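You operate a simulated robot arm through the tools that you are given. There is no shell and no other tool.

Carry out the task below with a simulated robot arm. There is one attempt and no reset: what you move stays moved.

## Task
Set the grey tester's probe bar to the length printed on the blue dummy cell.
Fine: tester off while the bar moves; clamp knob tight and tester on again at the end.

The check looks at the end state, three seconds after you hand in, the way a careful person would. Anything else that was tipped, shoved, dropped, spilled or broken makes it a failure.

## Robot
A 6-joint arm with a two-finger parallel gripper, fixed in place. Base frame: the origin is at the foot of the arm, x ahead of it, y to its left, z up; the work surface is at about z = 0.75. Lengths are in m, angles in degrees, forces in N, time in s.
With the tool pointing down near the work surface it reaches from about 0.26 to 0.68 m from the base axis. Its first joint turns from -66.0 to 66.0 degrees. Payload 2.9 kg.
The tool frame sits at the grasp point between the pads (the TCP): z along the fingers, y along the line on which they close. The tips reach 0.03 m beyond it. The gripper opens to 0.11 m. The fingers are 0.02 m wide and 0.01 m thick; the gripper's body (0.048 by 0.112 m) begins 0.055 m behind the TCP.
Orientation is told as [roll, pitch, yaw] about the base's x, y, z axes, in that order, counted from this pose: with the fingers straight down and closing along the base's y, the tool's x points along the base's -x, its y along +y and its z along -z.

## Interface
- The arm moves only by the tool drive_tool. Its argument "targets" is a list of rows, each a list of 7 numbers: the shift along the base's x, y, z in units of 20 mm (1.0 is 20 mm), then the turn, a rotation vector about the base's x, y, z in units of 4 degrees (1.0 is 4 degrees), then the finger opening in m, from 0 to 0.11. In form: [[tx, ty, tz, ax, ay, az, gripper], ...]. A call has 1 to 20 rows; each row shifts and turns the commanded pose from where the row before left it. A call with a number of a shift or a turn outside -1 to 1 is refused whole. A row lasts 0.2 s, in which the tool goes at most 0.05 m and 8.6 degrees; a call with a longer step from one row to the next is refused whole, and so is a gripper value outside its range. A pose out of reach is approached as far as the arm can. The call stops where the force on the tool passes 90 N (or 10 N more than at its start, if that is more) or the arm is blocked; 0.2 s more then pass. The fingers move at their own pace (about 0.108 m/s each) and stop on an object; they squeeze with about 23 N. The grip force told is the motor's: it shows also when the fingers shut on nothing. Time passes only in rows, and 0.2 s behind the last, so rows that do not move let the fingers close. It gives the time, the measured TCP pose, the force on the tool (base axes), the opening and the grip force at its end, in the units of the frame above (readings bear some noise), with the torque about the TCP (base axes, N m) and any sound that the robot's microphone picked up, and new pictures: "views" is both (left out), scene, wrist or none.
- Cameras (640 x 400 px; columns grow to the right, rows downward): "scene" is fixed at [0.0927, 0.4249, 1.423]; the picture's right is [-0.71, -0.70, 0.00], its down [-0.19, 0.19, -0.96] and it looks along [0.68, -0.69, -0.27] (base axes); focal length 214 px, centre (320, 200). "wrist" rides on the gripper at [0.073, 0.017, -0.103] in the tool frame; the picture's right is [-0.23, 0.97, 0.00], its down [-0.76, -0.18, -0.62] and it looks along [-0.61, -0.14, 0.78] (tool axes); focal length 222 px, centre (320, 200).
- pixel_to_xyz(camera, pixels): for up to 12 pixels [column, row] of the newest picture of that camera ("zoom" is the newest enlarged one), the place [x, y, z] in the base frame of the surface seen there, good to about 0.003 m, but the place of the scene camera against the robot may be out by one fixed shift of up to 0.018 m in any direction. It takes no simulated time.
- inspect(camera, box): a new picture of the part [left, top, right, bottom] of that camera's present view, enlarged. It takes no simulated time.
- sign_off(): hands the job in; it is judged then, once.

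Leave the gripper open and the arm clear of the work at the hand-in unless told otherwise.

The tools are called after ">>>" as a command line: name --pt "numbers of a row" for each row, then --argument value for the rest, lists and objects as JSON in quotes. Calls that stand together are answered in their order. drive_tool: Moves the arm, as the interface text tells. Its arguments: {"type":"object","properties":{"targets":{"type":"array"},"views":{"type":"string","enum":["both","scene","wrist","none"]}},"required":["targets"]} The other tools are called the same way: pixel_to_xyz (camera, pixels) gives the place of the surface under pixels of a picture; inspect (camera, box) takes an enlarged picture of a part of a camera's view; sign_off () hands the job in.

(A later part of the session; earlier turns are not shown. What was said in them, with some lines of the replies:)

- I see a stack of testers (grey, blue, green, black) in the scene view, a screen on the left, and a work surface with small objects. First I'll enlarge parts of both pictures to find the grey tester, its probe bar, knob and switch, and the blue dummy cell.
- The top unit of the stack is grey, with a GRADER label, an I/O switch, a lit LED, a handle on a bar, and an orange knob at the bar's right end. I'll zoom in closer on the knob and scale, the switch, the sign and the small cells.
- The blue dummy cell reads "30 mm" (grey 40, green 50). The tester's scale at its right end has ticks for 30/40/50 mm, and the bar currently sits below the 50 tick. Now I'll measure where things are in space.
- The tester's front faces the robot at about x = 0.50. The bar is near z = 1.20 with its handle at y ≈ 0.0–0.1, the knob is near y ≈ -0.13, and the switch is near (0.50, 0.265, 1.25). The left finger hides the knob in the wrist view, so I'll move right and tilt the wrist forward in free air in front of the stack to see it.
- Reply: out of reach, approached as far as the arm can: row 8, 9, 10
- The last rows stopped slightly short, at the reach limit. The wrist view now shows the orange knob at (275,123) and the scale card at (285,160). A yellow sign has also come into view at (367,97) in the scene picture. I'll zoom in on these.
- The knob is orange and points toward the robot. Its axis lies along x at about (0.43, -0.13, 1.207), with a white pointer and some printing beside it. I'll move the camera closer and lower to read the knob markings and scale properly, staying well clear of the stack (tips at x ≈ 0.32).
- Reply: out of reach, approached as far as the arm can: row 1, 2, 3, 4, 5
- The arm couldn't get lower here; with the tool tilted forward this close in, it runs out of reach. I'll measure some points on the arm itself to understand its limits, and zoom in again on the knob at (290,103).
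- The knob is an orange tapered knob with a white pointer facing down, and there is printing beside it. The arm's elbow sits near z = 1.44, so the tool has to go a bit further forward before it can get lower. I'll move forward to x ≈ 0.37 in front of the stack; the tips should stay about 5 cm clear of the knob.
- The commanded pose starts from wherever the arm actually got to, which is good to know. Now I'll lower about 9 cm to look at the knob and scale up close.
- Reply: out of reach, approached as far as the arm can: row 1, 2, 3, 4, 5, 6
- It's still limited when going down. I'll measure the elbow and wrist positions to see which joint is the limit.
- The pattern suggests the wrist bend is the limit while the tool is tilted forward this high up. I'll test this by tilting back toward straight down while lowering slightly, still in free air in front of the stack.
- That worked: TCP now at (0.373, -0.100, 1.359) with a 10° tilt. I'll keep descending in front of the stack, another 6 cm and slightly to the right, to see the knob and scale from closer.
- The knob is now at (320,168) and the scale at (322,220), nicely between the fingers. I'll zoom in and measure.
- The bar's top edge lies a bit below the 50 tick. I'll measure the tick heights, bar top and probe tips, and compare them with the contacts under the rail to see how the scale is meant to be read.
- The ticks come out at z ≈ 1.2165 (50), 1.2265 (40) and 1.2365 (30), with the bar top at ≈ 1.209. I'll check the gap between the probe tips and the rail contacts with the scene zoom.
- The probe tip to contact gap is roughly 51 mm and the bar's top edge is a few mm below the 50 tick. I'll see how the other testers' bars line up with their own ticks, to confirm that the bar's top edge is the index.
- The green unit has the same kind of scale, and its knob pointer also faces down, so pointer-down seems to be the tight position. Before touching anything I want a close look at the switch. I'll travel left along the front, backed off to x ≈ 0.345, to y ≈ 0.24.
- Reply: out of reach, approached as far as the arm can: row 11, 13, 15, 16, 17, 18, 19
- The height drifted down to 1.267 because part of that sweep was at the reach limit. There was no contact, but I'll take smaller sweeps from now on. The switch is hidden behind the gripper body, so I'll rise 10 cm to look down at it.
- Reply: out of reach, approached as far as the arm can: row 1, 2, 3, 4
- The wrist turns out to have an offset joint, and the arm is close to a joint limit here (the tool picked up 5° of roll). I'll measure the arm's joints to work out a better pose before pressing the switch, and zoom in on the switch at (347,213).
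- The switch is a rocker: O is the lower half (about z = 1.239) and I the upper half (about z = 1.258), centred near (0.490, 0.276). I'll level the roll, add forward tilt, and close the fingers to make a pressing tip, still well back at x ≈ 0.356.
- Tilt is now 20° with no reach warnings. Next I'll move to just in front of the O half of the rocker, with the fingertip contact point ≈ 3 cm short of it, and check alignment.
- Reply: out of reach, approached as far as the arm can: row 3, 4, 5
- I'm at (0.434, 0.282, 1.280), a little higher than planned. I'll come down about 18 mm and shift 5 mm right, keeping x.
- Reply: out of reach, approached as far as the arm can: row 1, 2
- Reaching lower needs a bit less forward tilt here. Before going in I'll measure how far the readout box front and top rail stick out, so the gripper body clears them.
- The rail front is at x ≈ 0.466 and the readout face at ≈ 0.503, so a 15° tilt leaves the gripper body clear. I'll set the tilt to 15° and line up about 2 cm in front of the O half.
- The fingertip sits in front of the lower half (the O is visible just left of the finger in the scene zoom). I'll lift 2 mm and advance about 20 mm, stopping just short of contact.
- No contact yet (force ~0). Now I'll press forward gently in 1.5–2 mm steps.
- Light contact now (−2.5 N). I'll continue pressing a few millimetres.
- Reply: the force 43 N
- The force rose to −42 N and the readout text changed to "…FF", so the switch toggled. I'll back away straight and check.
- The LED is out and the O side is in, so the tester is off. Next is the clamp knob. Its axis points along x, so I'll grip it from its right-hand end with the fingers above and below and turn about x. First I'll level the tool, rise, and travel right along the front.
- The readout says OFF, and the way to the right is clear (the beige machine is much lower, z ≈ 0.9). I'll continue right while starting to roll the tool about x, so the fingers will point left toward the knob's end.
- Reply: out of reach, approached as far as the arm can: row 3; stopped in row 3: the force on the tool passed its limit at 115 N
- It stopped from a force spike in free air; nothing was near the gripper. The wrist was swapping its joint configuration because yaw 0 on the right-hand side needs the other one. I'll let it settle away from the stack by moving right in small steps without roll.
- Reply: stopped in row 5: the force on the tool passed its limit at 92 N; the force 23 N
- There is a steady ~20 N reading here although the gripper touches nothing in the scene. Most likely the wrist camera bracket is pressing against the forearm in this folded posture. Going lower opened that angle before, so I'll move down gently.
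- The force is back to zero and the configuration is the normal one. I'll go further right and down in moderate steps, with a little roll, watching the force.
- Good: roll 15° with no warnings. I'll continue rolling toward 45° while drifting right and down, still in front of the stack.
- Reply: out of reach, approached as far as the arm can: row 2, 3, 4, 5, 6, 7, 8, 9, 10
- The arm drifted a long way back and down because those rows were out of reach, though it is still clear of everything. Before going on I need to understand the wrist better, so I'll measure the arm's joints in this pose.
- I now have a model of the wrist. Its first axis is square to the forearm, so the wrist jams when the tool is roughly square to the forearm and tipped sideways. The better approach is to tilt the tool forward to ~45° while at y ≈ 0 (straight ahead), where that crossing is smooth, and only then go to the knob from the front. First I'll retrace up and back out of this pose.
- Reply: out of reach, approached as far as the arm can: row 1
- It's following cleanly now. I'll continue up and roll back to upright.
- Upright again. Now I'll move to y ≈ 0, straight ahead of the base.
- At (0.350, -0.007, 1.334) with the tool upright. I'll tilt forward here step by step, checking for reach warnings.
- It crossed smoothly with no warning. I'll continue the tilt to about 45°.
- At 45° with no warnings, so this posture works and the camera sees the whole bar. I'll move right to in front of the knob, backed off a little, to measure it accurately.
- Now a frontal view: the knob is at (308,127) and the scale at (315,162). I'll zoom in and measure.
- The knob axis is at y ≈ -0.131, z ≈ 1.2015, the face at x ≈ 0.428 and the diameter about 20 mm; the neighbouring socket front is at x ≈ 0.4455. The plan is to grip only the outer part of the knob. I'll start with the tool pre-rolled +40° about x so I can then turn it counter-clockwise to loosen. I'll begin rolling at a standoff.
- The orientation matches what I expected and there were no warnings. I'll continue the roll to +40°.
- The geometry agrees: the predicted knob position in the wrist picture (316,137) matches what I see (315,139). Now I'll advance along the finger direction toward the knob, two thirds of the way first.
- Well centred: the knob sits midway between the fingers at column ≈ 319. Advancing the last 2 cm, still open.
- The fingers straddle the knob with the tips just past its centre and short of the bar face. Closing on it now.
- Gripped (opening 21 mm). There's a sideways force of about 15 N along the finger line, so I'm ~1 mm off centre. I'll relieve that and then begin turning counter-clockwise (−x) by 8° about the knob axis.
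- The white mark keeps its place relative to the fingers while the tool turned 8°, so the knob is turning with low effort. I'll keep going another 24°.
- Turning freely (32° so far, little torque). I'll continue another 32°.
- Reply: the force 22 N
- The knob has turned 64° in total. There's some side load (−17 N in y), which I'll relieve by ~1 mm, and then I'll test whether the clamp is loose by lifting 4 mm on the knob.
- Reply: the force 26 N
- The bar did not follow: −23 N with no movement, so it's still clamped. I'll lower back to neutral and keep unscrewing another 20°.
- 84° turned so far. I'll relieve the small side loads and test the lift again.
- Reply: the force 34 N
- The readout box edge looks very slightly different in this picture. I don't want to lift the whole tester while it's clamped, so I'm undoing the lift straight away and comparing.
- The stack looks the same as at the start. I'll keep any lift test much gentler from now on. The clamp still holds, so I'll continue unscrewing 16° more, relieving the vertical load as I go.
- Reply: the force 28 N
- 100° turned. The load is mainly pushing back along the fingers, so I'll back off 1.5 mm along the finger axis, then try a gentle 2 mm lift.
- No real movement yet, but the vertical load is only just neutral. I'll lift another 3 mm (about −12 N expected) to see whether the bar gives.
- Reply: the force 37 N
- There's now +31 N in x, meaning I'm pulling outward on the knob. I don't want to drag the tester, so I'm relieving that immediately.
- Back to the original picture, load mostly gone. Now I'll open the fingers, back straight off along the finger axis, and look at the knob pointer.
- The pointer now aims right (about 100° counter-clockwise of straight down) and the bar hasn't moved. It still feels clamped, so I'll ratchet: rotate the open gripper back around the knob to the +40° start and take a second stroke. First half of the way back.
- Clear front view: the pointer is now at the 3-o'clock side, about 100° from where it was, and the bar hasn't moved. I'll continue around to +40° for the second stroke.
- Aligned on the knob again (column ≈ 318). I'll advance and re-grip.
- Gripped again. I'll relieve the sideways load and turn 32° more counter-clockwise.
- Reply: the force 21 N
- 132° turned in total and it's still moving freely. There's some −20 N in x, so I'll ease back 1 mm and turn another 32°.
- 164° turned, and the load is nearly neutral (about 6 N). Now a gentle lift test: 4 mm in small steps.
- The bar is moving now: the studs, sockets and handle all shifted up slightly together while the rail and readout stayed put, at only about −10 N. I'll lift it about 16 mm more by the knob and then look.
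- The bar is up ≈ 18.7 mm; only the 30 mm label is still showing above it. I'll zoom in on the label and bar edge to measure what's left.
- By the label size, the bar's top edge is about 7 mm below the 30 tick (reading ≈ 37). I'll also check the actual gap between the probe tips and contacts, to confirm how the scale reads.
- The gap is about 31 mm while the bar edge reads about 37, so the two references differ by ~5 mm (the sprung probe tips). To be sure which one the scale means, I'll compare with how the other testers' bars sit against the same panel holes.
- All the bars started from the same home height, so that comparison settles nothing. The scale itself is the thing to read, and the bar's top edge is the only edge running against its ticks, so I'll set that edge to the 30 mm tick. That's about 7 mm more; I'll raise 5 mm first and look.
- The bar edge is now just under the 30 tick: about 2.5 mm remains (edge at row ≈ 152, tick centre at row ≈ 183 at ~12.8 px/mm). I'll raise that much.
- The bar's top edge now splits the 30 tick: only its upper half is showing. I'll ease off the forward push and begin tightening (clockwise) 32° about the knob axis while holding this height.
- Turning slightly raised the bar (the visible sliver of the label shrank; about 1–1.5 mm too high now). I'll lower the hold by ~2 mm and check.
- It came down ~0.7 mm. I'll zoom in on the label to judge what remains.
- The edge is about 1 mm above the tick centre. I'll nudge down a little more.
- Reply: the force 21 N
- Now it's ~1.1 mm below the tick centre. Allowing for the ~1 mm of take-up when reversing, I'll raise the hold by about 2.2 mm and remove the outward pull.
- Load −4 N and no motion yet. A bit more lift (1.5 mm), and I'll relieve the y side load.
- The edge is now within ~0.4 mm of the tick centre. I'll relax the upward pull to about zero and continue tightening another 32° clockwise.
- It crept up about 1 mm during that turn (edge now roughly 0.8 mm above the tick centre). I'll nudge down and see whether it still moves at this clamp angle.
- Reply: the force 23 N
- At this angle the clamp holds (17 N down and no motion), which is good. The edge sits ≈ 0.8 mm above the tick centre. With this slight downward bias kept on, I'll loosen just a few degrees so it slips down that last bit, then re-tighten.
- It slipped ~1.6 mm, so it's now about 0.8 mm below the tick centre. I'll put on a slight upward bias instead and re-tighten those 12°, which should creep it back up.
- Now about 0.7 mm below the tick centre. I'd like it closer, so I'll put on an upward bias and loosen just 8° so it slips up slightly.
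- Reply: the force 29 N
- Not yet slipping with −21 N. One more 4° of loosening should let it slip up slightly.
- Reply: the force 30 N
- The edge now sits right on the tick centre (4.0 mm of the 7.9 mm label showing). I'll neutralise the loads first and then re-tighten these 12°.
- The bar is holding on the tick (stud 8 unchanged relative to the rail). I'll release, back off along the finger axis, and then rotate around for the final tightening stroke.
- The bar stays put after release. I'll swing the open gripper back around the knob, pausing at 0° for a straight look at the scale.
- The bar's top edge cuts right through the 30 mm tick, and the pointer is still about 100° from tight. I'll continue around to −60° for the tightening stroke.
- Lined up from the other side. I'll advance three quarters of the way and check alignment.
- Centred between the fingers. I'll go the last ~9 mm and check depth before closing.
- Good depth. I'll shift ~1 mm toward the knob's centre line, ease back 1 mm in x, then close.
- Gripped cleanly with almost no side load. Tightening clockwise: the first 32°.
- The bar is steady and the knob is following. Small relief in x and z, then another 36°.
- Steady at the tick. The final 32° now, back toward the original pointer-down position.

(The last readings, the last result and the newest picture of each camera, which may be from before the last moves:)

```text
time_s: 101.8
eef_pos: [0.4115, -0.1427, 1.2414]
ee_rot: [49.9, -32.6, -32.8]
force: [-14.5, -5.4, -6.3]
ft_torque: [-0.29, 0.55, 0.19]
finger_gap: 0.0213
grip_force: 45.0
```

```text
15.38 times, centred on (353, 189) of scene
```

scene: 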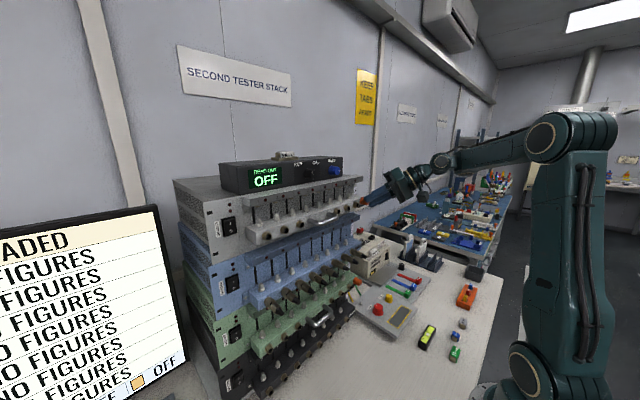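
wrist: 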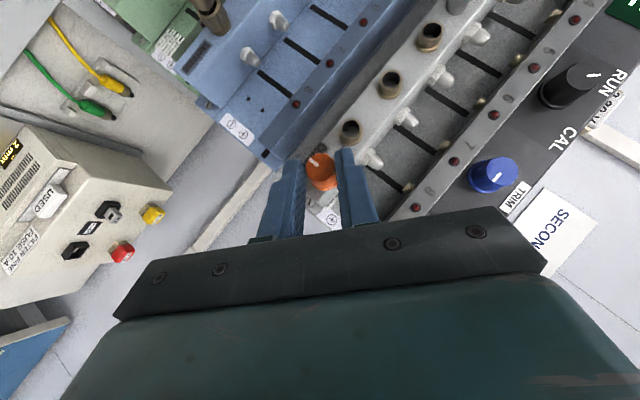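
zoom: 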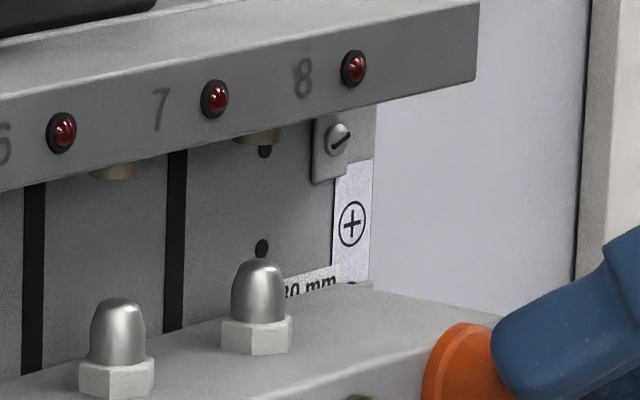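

The knob followed all the way: the mark sits where it did at first, so it is back at its original angle. I'll give a final 4° nudge to make sure it's snug, watching the torque.

>>> drive_tool --pt "-0.03 -0.042 -0.0378 1 0 0 0" --pt "0 0 0 0 0 0 0"

>>> inspect --camera "wrist" --box '[260, 100, 400, 240]'

```text
time_s: 102.4
eef_pos: [0.4124, -0.1444, 1.2405]
ee_rot: [53.9, -30.5, -34.8]
force: [-6.2, -2.9, -2.6]
ft_torque: [-0.33, 0.27, 0.24]
finger_gap: 0.0214
grip_force: 45.6
```

scene: 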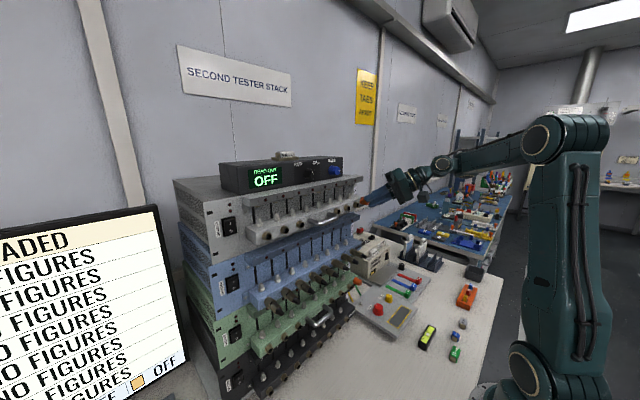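
wrist: 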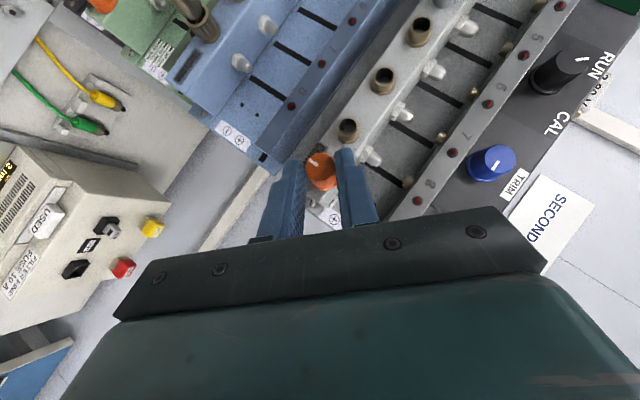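

```text
2.86 times, centred on (330, 170) of wrist
```

zoom: 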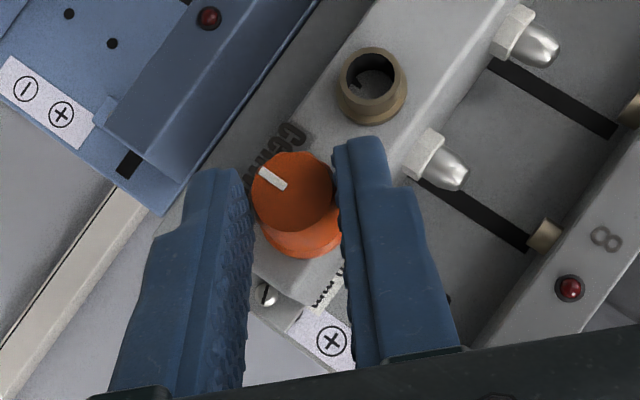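

The mark stayed behind while the fingers turned on (it rotated back ~5° relative to them, torque −0.33), so the knob is against its stop and tight. I'll release and back off along the finger axis.

>>> drive_tool --pt "0 0 0 0 0 0 0.045" --pt "0 0 0 0 0 0 0.045" --pt "-0.309 -0.215 0.2225 0 0 0 0.045" --pt "-0.309 -0.215 0.2225 0 0 0 0.055" --pt "-0.309 -0.215 0.2225 0 0 0 0.06" --pt "-0.309 -0.215 0.2225 0 0 0 0.06"

>>> inspect --camera "scene" --box '[338, 176, 368, 202]'

>>> inspect --camera "wrist" --box '[260, 100, 400, 240]'

```text
time_s: 103.8
eef_pos: [0.3879, -0.1612, 1.257]
ee_rot: [53.8, -30.4, -34.6]
force: [-0.9, 0.1, 0.4]
ft_torque: [-0.01, 0.0, 0.0]
finger_gap: 0.06
grip_force: 0.1
```

scene: 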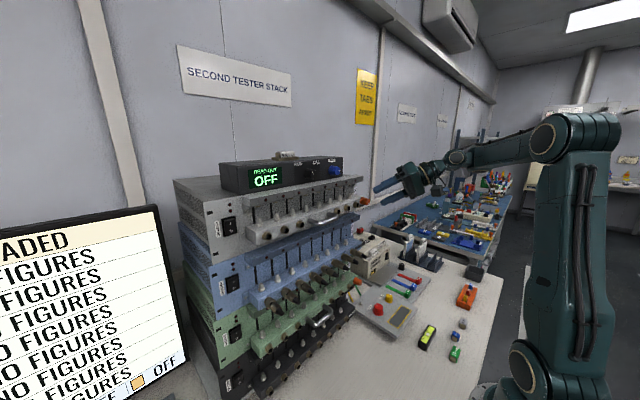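
wrist: 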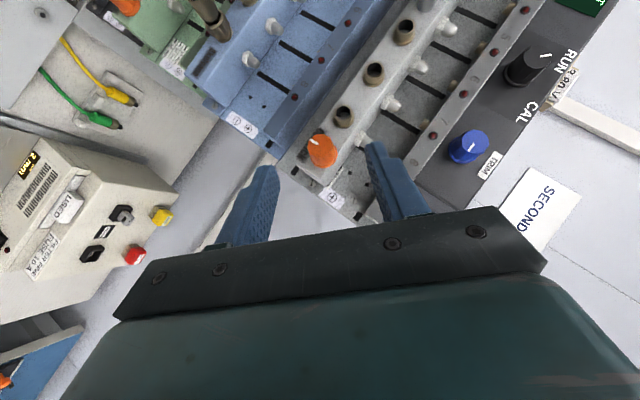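

```text
15.38 times, centred on (353, 189) of scene
```

zoom: 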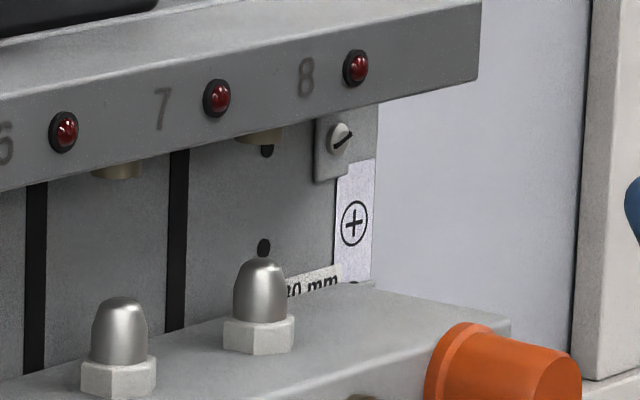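

```text
2.86 times, centred on (330, 170) of wrist
```

zoom: 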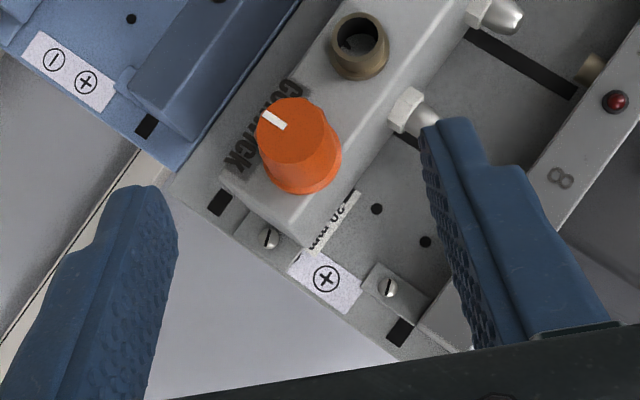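

Released; the pointer is down and the bar is still on the 30 tick. I'll rotate the gripper back upright around the knob.

>>> drive_tool --pt "0 0.1064 0.0957 -1 0 0 0.06" --pt "0 0.1128 0.0882 -1 0 0 0.06" --pt "0 0.1187 0.08 -1 0 0 0.06" --pt "0 0.1238 0.0715 -1 0 0 0.06" --pt "0 0.1287 0.0627 -1 0 0 0.06" --pt "0 0.1326 0.0537 -1 0 0 0.06" --pt "0 0.1361 0.0443 -1 0 0 0.06" --pt "0 0.1388 0.0344 -1 0 0 0.06" --pt "0 0.1408 0.025 -1 0 0 0.06" --pt "0 0.1423 0.015 -1 0 0 0.06" --pt "0 0.1431 0.0049 -1 0 0 0.06"

>>> inspect --camera "wrist" --box '[290, 140, 350, 195]'

>>> inspect --camera "scene" --box '[160, 140, 380, 280]'

```text
time_s: 106.2
eef_pos: [0.3873, -0.1322, 1.2715]
ee_rot: [0.1, -44.7, 0.0]
force: [-1.3, 0.3, 0.0]
ft_torque: [-0.02, 0.02, -0.04]
finger_gap: 0.0601
grip_force: 0.1
```

scene: 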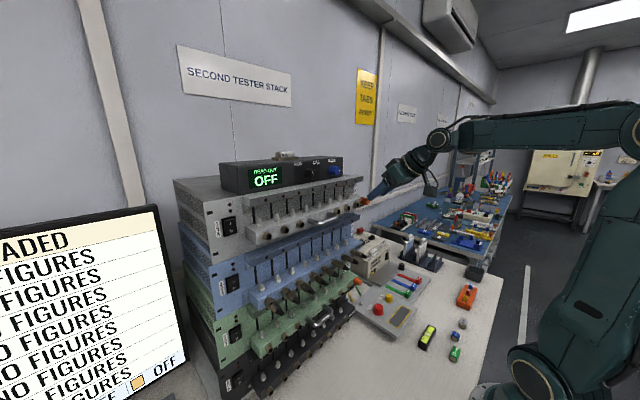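
wrist: 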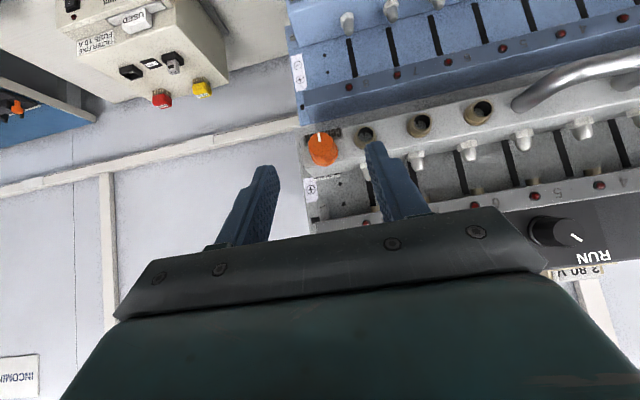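

```text
7.27 times, centred on (320, 168) of wrist
```

zoom: 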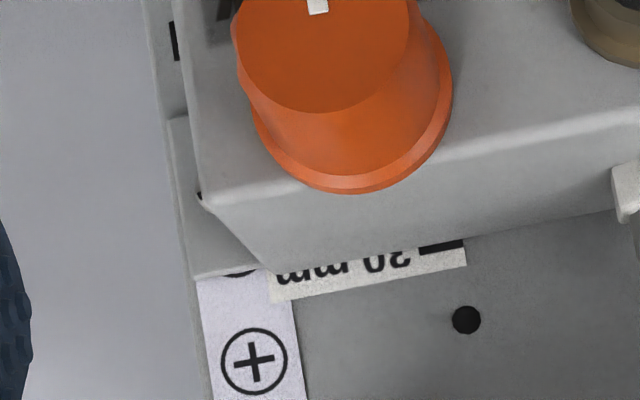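

```text
2.86 times, centred on (270, 210) of scene
```

zoom: 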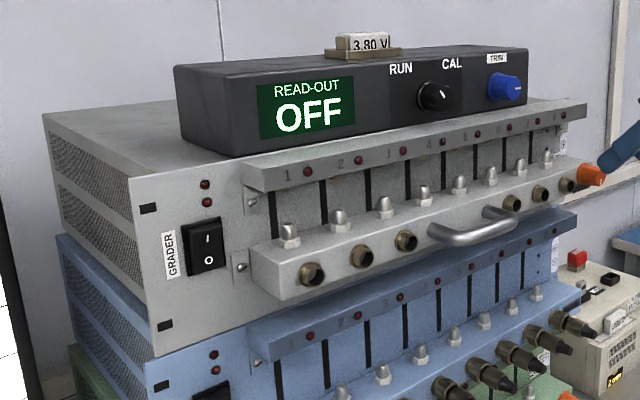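

The bar edge bisects the 30 tick, the knob pointer is straight down, and the stack, readout and cell on top are where they were. Next, the switch: I'll back away from the front, close the fingers, and travel left.

>>> drive_tool --pt "-0.9 0 0.4 0 0 0 0.06" --pt "-0.9 0.2 0.4 0 0 0 0.04" --pt "-0.9 0.6 0.4 0 0 0 0.02" --pt "0 1 0.2 0 0 0 0" --pt "0 1 0 0 0 0 0" --pt "0 1 0 0 0 0 0" --pt "0 1 0 0 0 0 0" --pt "0 1 0 0 0 0 0" --pt "0 1 0 0 0 0 0" --pt "0 1 0 0 0 0 0" --views "scene"

```text
time_s: 108.4
eef_pos: [0.3338, 0.024, 1.2988]
ee_rot: [0.1, -44.8, -0.2]
force: [0.3, 0.8, 0.0]
ft_torque: [0.01, 0.01, 0.01]
finger_gap: 0.0003
grip_force: 23.6
```

scene: 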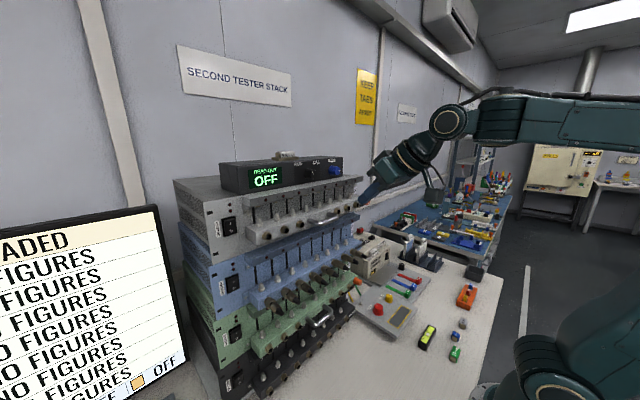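

No warnings. Continuing left to in front of the switch, moving forward a little once past the handle.

>>> drive_tool --pt "0 1 0 0 0 0 0" --pt "0 1 0 0 0 0 0" --pt "0 1 0 0 0 0 0" --pt "0 1 0 0 0 0 0" --pt "0.2 1 0 0 0 0 0" --pt "0.4 1 0 0 0 0 0" --pt "0.4 1 0 0 0 0 0" --pt "0.4 1 0 0 0 0 0" --pt "0.4 1 0 0 0 0 0" --pt "0.4 1 0 0 0 0 0" --pt "0.4 1 0 0 0 0 0" --pt "0.2 1 0 0 0 0 0"

>>> inspect --camera "scene" --box '[190, 160, 290, 250]'

>>> inspect --camera "wrist" --box '[240, 80, 440, 240]'

```text
time_s: 111.0
eef_pos: [0.3875, 0.2628, 1.2995]
ee_rot: [0.2, -45.0, -0.2]
force: [-0.2, 0.8, 0.8]
ft_torque: [-0.02, 0.0, 0.02]
finger_gap: 0.0
grip_force: 22.7
```

scene: 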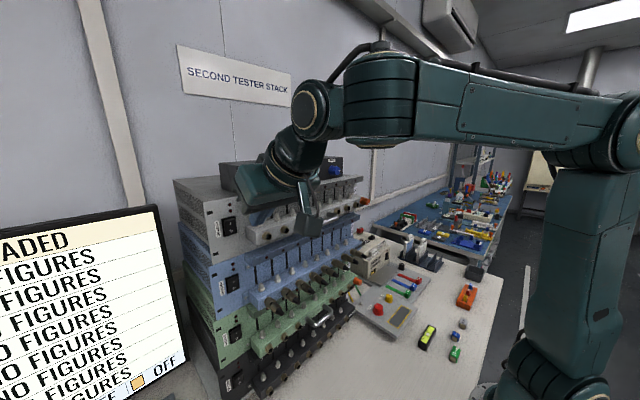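
wrist: 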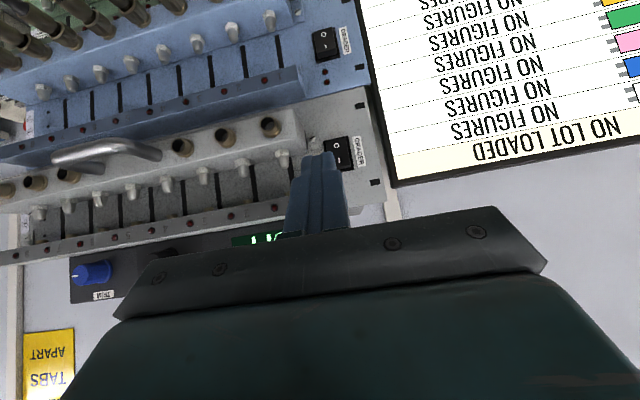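

```text
4.44 times, centred on (240, 205) of scene
```

zoom: 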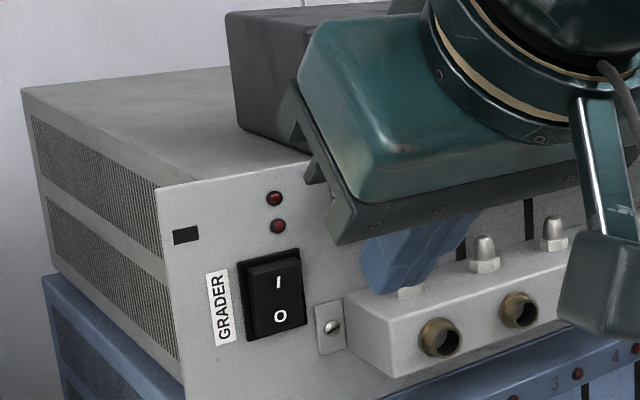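

```text
2.50 times, centred on (340, 160) of wrist
```

zoom: 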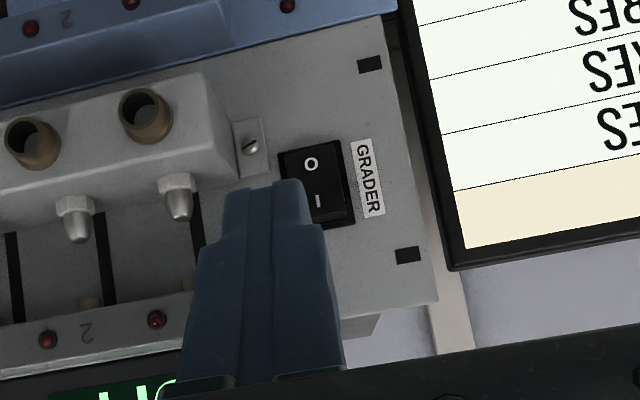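

The switch is in clear view: O at (336,145), I at (339,160). Measuring it precisely.

>>> pixel_to_xyz --camera "wrist" --pixels '[[336, 145], [339, 160], [340, 165], [343, 158], [335, 158], [345, 168], [330, 148], [347, 175], [352, 160]]'

```text
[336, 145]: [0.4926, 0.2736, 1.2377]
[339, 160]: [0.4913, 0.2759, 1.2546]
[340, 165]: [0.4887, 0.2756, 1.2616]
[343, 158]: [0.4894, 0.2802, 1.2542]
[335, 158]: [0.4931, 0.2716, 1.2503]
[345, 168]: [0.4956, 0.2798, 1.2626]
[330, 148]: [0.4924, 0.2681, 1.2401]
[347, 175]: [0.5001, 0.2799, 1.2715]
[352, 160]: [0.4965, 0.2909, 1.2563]
```

The I half is at about (0.489, 0.276, 1.260). I'll move the closed fingertip to ~2 cm in front of it.

>>> drive_tool --pt "0.65 0.165 -0.31 0 0 0 0" --pt "0.65 0.165 -0.31 0 0 0 0" --pt "0.65 0.165 -0.31 0 0 0 0" --pt "0.65 0.165 -0.31 0 0 0 0"

>>> inspect --camera "scene" --box '[190, 170, 290, 250]'

>>> inspect --camera "wrist" --box '[240, 100, 440, 240]'

```text
time_s: 112.0
eef_pos: [0.4417, 0.2763, 1.2746]
ee_rot: [0.1, -44.8, -0.1]
force: [0.0, -0.5, 0.2]
ft_torque: [-0.03, -0.01, -0.03]
finger_gap: 0.0
grip_force: 22.7
```

scene: 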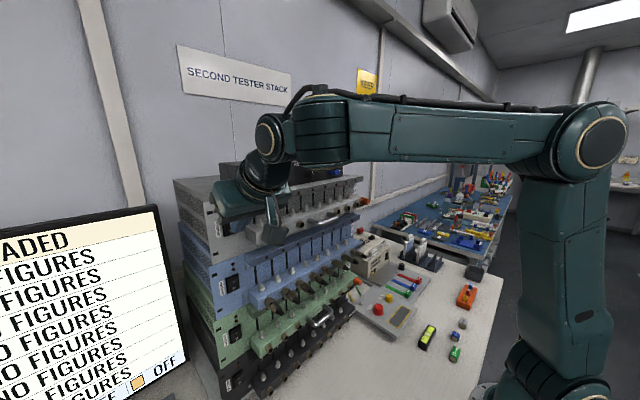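
wrist: 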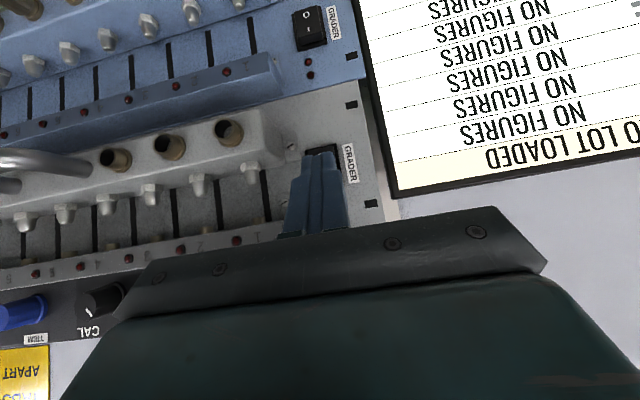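

```text
5.00 times, centred on (240, 210) of scene
```

zoom: 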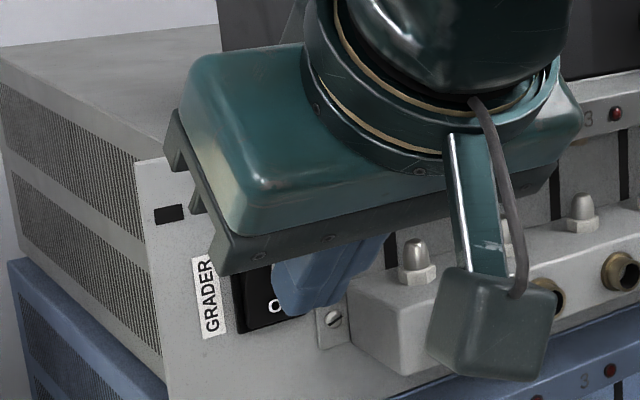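

```text
2.86 times, centred on (340, 170) of wrist
```

zoom: 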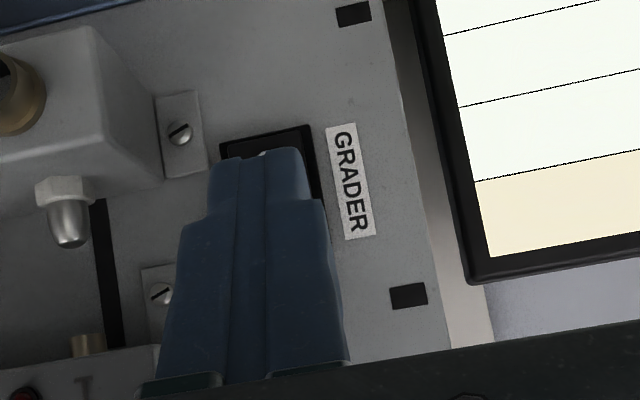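

Aligned with the upper half. Advancing to just short of contact.

>>> drive_tool --pt "0.25 0 0 0 0 0 0" --pt "0.25 0 0 0 0 0 0" --pt "0.25 0 0 0 0 0 0" --pt "0.1 0 0 0 0 0 0" --views "scene"

>>> inspect --camera "scene" --box '[190, 170, 290, 250]'

```text
time_s: 113.0
eef_pos: [0.4593, 0.2763, 1.2738]
ee_rot: [0.2, -44.9, -0.3]
force: [-0.3, 0.2, 0.0]
ft_torque: [0.0, -0.01, -0.04]
finger_gap: 0.0003
grip_force: 23.0
```

scene: 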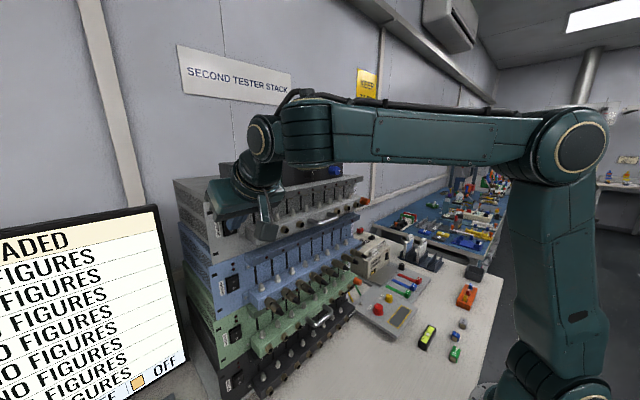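

```text
5.00 times, centred on (240, 210) of scene
```

zoom: 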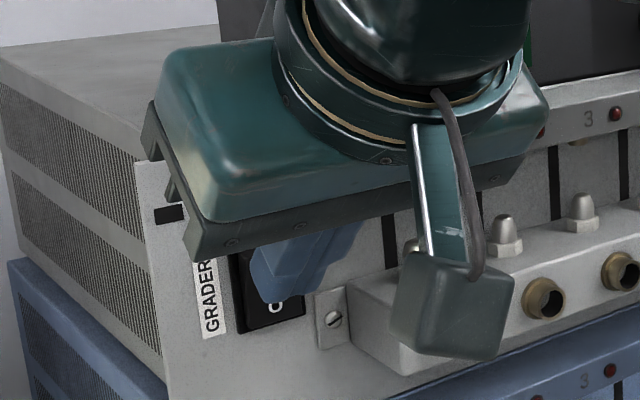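

No contact yet. Pressing gently in 1.6 mm steps.

>>> drive_tool --pt "0.08 0 0 0 0 0 0" --pt "0.08 0 0 0 0 0 0" --pt "0.08 0 0 0 0 0 0" --views "scene"

```text
time_s: 113.8
eef_pos: [0.4643, 0.2771, 1.2738]
ee_rot: [0.0, -44.9, 0.0]
force: [0.2, 0.4, -0.2]
ft_torque: [-0.02, 0.03, 0.03]
finger_gap: 0.0
grip_force: 22.6
```

scene: 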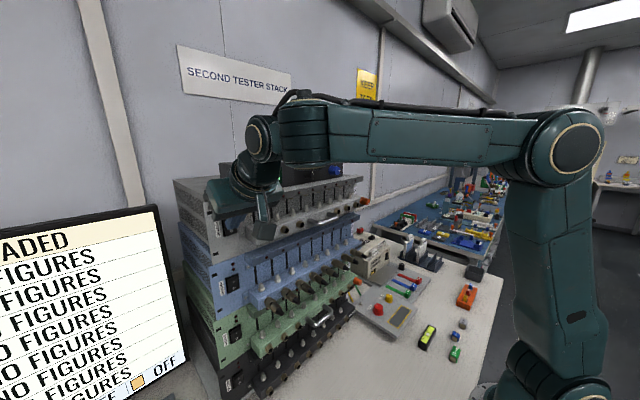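

Still no contact (the tips are rounded). A few more small steps.

>>> drive_tool --pt "0.08 0 0 0 0 0 0" --pt "0.08 0 0 0 0 0 0" --views "scene"

```text
time_s: 114.4
eef_pos: [0.4645, 0.2771, 1.2738]
ee_rot: [0.2, -44.7, -0.1]
force: [-26.4, -5.7, 2.4]
ft_torque: [-0.25, 0.32, -0.08]
finger_gap: 0.0
grip_force: 22.8
```

scene: 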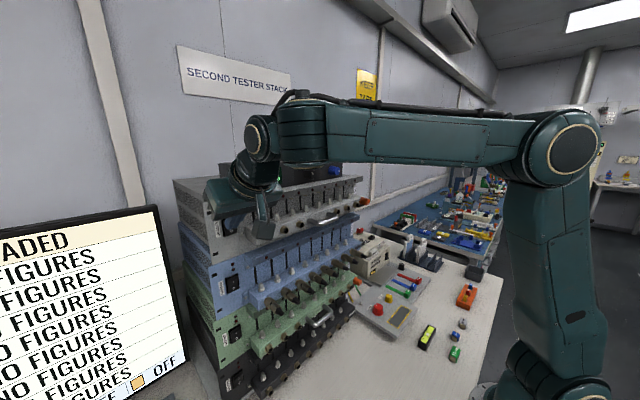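

Contact at −26 N. I'll check whether the LED or readout is visible.

>>> inspect --camera "scene" --box '[190, 150, 330, 250]'

>>> inspect --camera "wrist" --box '[240, 100, 440, 240]'

```text
4.00 times, centred on (260, 200) of scene
```

zoom: 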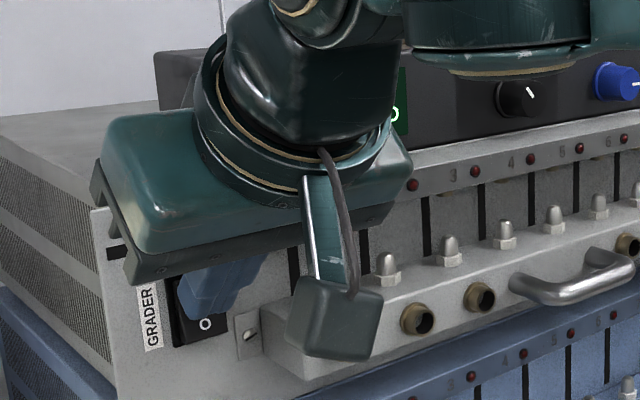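

```text
2.86 times, centred on (340, 170) of wrist
```

zoom: 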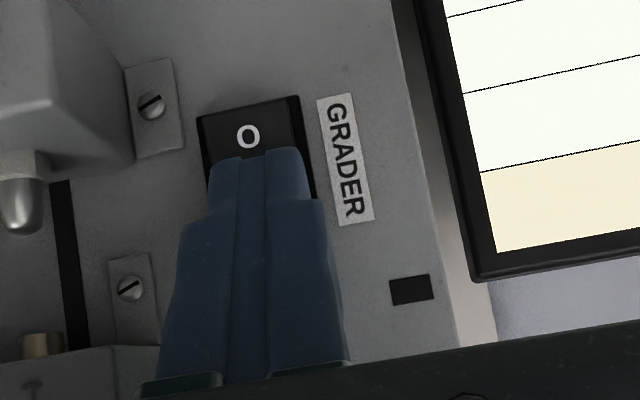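

A bit of readout text has changed at the edge. I'll back off and check the switch and LED.

>>> drive_tool --pt "-0.3 0 0 0 0 0 0" --pt "-0.9 0 0 0 0 0 0" --pt "-0.9 0 0.2 0 0 0 0" --pt "-0.9 -0.3 0.4 0 0 0 0" --pt "-0.6 -0.9 0.4 0 0 0 0" --pt "0 -0.9 0.3 0 0 0 0"

>>> inspect --camera "scene" --box '[180, 150, 340, 260]'

>>> inspect --camera "wrist" --box '[280, 90, 420, 220]'

```text
time_s: 115.8
eef_pos: [0.3938, 0.2361, 1.2998]
ee_rot: [0.0, -44.8, -0.1]
force: [-0.9, -0.2, 0.2]
ft_torque: [0.01, -0.02, 0.01]
finger_gap: 0.0002
grip_force: 23.3
```

scene: 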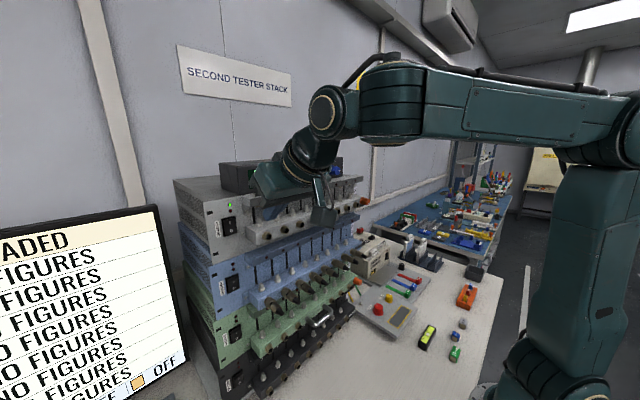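
wrist: 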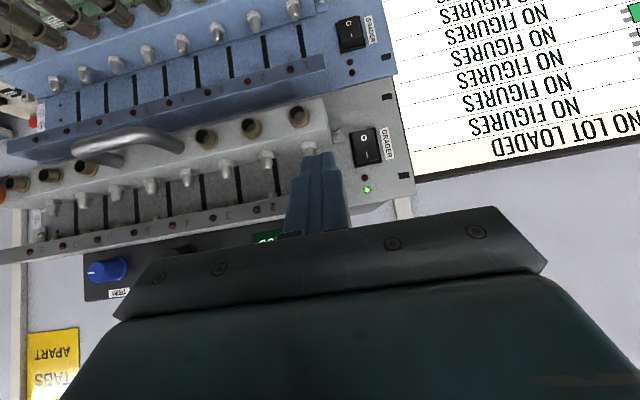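

```text
3.64 times, centred on (260, 205) of scene
```

zoom: 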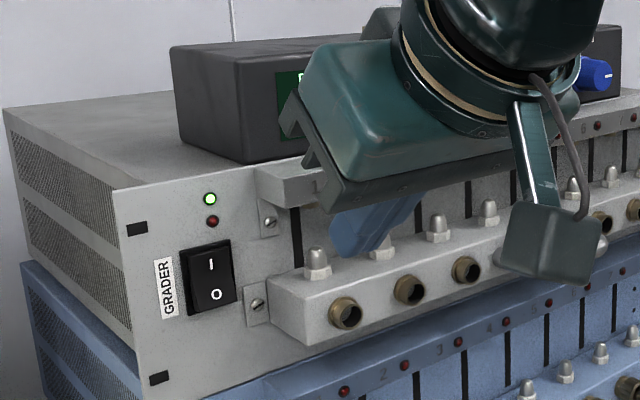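

```text
3.08 times, centred on (350, 155) of wrist
```

zoom: 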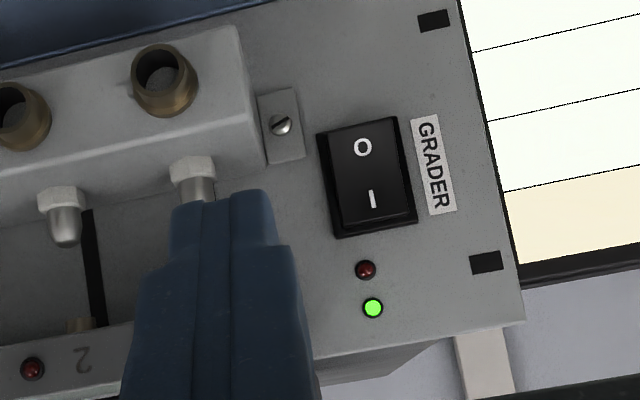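

The green LED is lit and I is pressed, so the tester is on again. Now I'll back away and travel to mid-front, opening the gripper.

>>> drive_tool --pt "-0.9 -0.3 0.1 0 0 0 0" --pt "-0.9 -0.6 0.1 0 0 0 0" --pt "-0.9 -0.9 0 0 0 0 0" --pt "0 -1 0 0 0 0 0.03" --pt "0 -1 0 0 0 0 0.06" --pt "0 -1 0 0 0 0 0.09" --pt "0 -1 0 0 0 0 0.1" --pt "0 -1 0 0 0 0 0.1" --pt "0 -1 0 0 0 0 0.1" --pt "0 -1 0 0 0 0 0.1" --pt "0 -1 0 0 0 0 0.1" --pt "0 -1 0 0 0 0 0.1" --pt "0 -0.8 0 0 0 0 0.1"

>>> inspect --camera "scene" --box '[160, 140, 380, 280]'

```text
time_s: 118.6
eef_pos: [0.3414, 0.0019, 1.3048]
ee_rot: [0.2, -45.0, -0.1]
force: [-0.4, 0.7, 0.7]
ft_torque: [-0.02, 0.0, -0.01]
finger_gap: 0.1001
grip_force: 0.1
```

scene: 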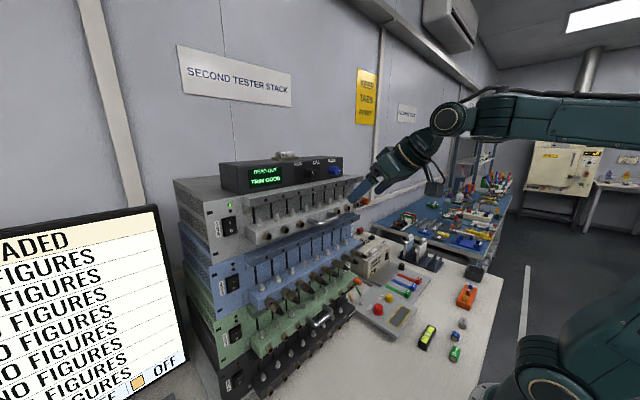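
wrist: 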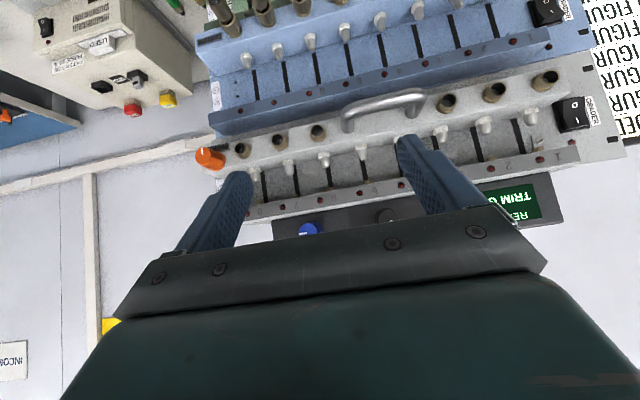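

```text
2.86 times, centred on (270, 210) of scene
```

zoom: 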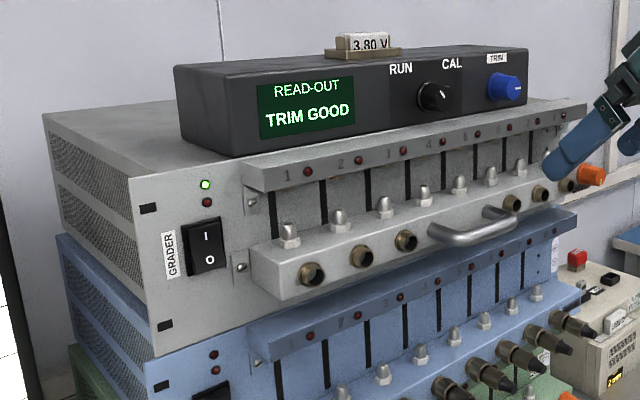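

Everything reads as at the start: LED green, TRIM GOOD, bar raised and level. Finally I'll raise and straighten the arm away from the stack with the gripper open, and take a last look at the scale.

>>> drive_tool --pt "-0.1 0 0.4 0 0.9 0 0.1" --pt "-0.1 0 0.4 0 0.9 0 0.1" --pt "-0.1 0 0.4 0 0.9 0 0.1" --pt "-0.1 0 0.4 0 0.9 0 0.1" --pt "-0.1 0 0.4 0 0.9 0 0.1" --pt "-0.1 0 0.4 0 0.9 0 0.1" --pt "0 0 0.4 0 0.9 0 0.1" --pt "0 0 0.4 0 0.9 0 0.1"

>>> inspect --camera "scene" --box '[330, 170, 376, 205]'

>>> inspect --camera "scene" --box '[300, 200, 500, 400]'

```text
time_s: 120.4
eef_pos: [0.3277, 0.0036, 1.3681]
ee_rot: [0.1, -16.0, 0.0]
force: [-0.5, -0.1, 0.4]
ft_torque: [-0.02, -0.02, 0.0]
finger_gap: 0.0999
grip_force: 0.1
```

scene: 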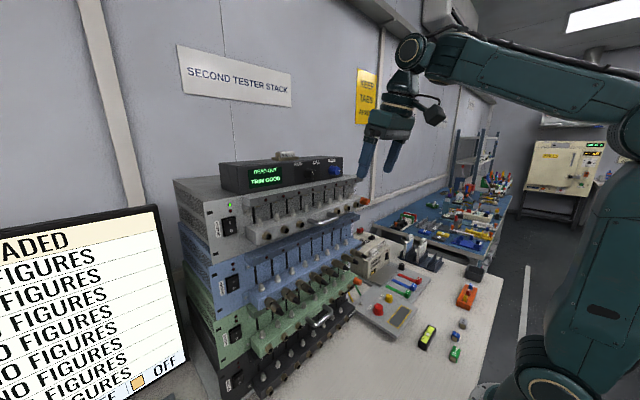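
wrist: 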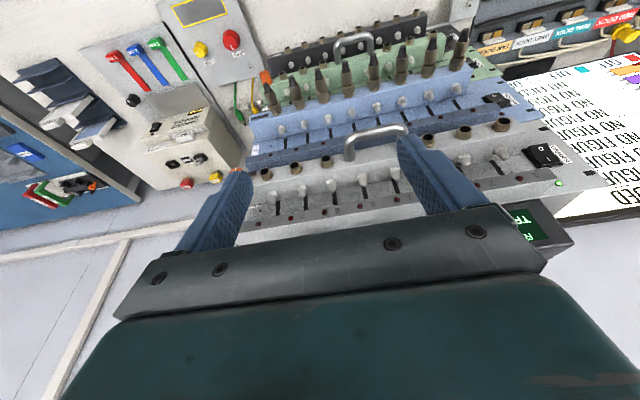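

```text
11.43 times, centred on (353, 188) of scene
```

zoom: 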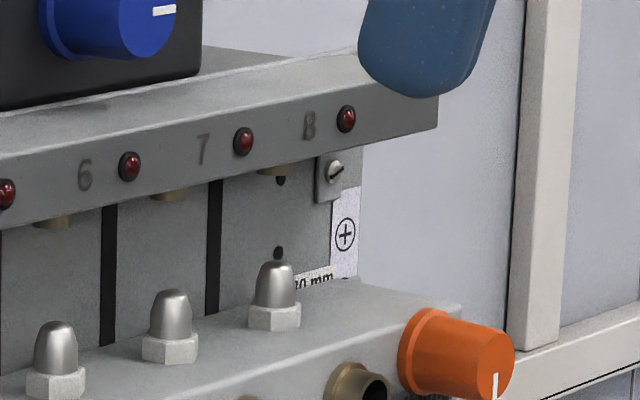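

```text
2.00 times, centred on (400, 300) of scene
```

zoom: 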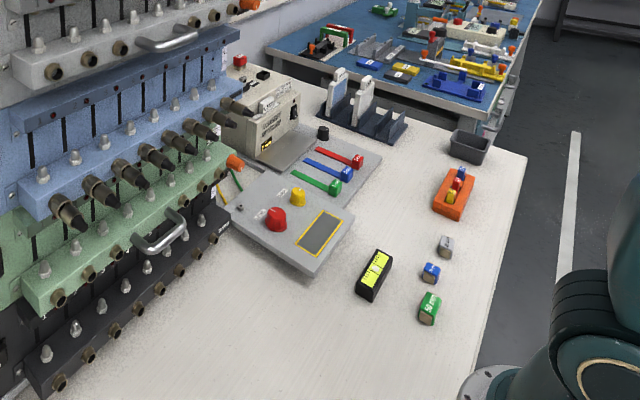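

All clear: the small items on the bench are where they were. Before handing in I'll double-check two things: the blue cell's print, and how the untouched green tester's bar sits against its own scale, as a sanity check on the index edge.

>>> inspect --camera "scene" --box '[450, 328, 475, 348]'

>>> inspect --camera "scene" --box '[340, 258, 370, 282]'

>>> inspect --camera "wrist" --box '[240, 60, 310, 130]'

```text
16.00 times, centred on (462, 338) of scene
```

zoom: 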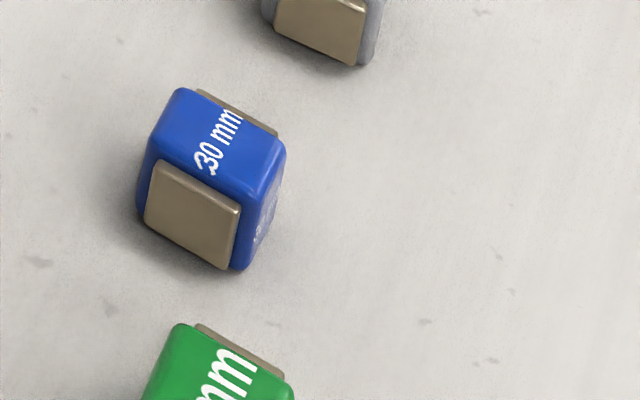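

```text
16.00 times, centred on (355, 270) of scene
```

zoom: 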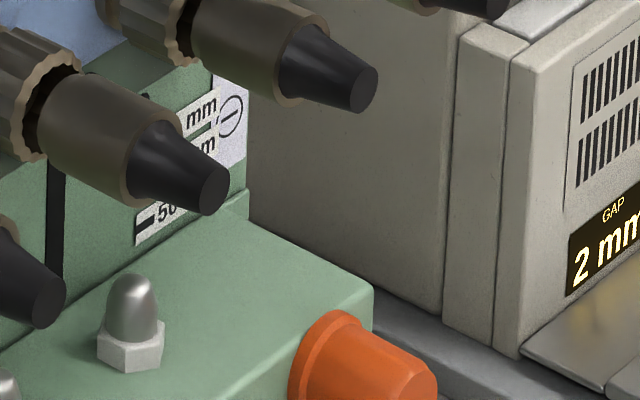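

```text
5.71 times, centred on (275, 95) of wrist
```

zoom: 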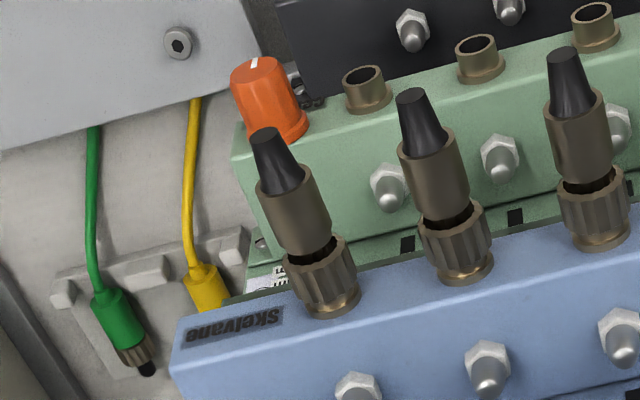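

The blue cell clearly reads 30 mm. As one last cross-check I'll measure the dummy cells' sizes against the gap.

>>> inspect --camera "scene" --box '[445, 310, 485, 365]'

>>> pixel_to_xyz --camera "zoom" --pixels '[[320, 205], [355, 165], [300, 225], [345, 178], [300, 330], [345, 272], [290, 350], [365, 120], [395, 75]]'

```text
7.27 times, centred on (465, 338) of scene
```

zoom: 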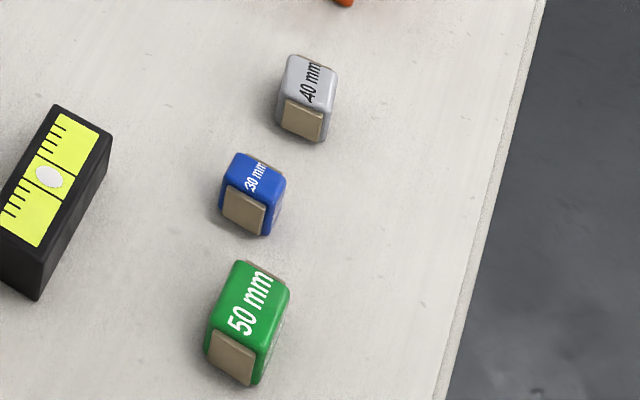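

```text
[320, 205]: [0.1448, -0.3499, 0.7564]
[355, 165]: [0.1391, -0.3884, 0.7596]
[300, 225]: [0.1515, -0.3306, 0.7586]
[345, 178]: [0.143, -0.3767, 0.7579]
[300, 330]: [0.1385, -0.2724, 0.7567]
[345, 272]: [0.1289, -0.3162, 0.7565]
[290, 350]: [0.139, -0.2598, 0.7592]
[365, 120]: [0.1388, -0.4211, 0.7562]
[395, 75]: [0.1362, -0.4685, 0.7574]
```

I missed the cells with those pixels; measuring the right ones.

>>> pixel_to_xyz --camera "zoom" --pixels '[[247, 198], [243, 212], [258, 162], [264, 163], [252, 178], [236, 342], [232, 355], [255, 270], [270, 272], [306, 104], [304, 118], [312, 63]]'

```text
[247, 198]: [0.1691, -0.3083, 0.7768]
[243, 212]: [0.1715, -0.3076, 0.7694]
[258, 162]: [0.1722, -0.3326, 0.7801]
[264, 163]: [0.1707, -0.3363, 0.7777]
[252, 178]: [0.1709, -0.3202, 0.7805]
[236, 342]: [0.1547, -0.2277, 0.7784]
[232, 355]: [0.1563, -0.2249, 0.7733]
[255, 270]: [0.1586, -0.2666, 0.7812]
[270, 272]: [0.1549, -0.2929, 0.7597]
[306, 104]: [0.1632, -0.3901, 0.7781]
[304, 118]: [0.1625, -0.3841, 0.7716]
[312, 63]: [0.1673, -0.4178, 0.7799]
```

Summary of the final state:

- **Bar:** the cells' sizes match their prints and blue is 30 mm. The grey tester's bar top edge sits on its 30 mm tick.
- **Knob:** tight, with the pointer down against its stop.
- **Power:** the tester is on, with the green LED lit and the readout back to "TRIM GOOD".
- **Surroundings:** nothing else was moved. The gripper is open and the arm is clear.

Handing in.

>>> sign_off

```text
The job is handed in.
```

I set the grey tester's probe bar to 30 mm, the length printed on the blue dummy cell, and handed the job in. I haven't seen the check's verdict.

- **Bar:** its top edge sits on the 30 mm tick. I took the top edge as the index because nothing else on the bar lines up with the scale. The gap between the probe tips and the contacts is about 24–25 mm at this setting, so the probes would have to compress about 5 mm on a 30 mm cell. If the length was meant as that gap, the bar is about 5 mm too high.
- **Power:** the tester was switched off before the bar moved and is on again, with the green LED lit and the readout back to "TRIM GOOD".
- **Clamp knob:** tight against its stop, with the pointer straight down as at the start.
- **Surroundings:** while testing the clamp I briefly pulled on the knob with about 30 N and the tester shifted by about 1 mm. It sprang back, and in the pictures it sits where it began. Nothing else was disturbed, the gripper is open, and the arm is clear of the stack.
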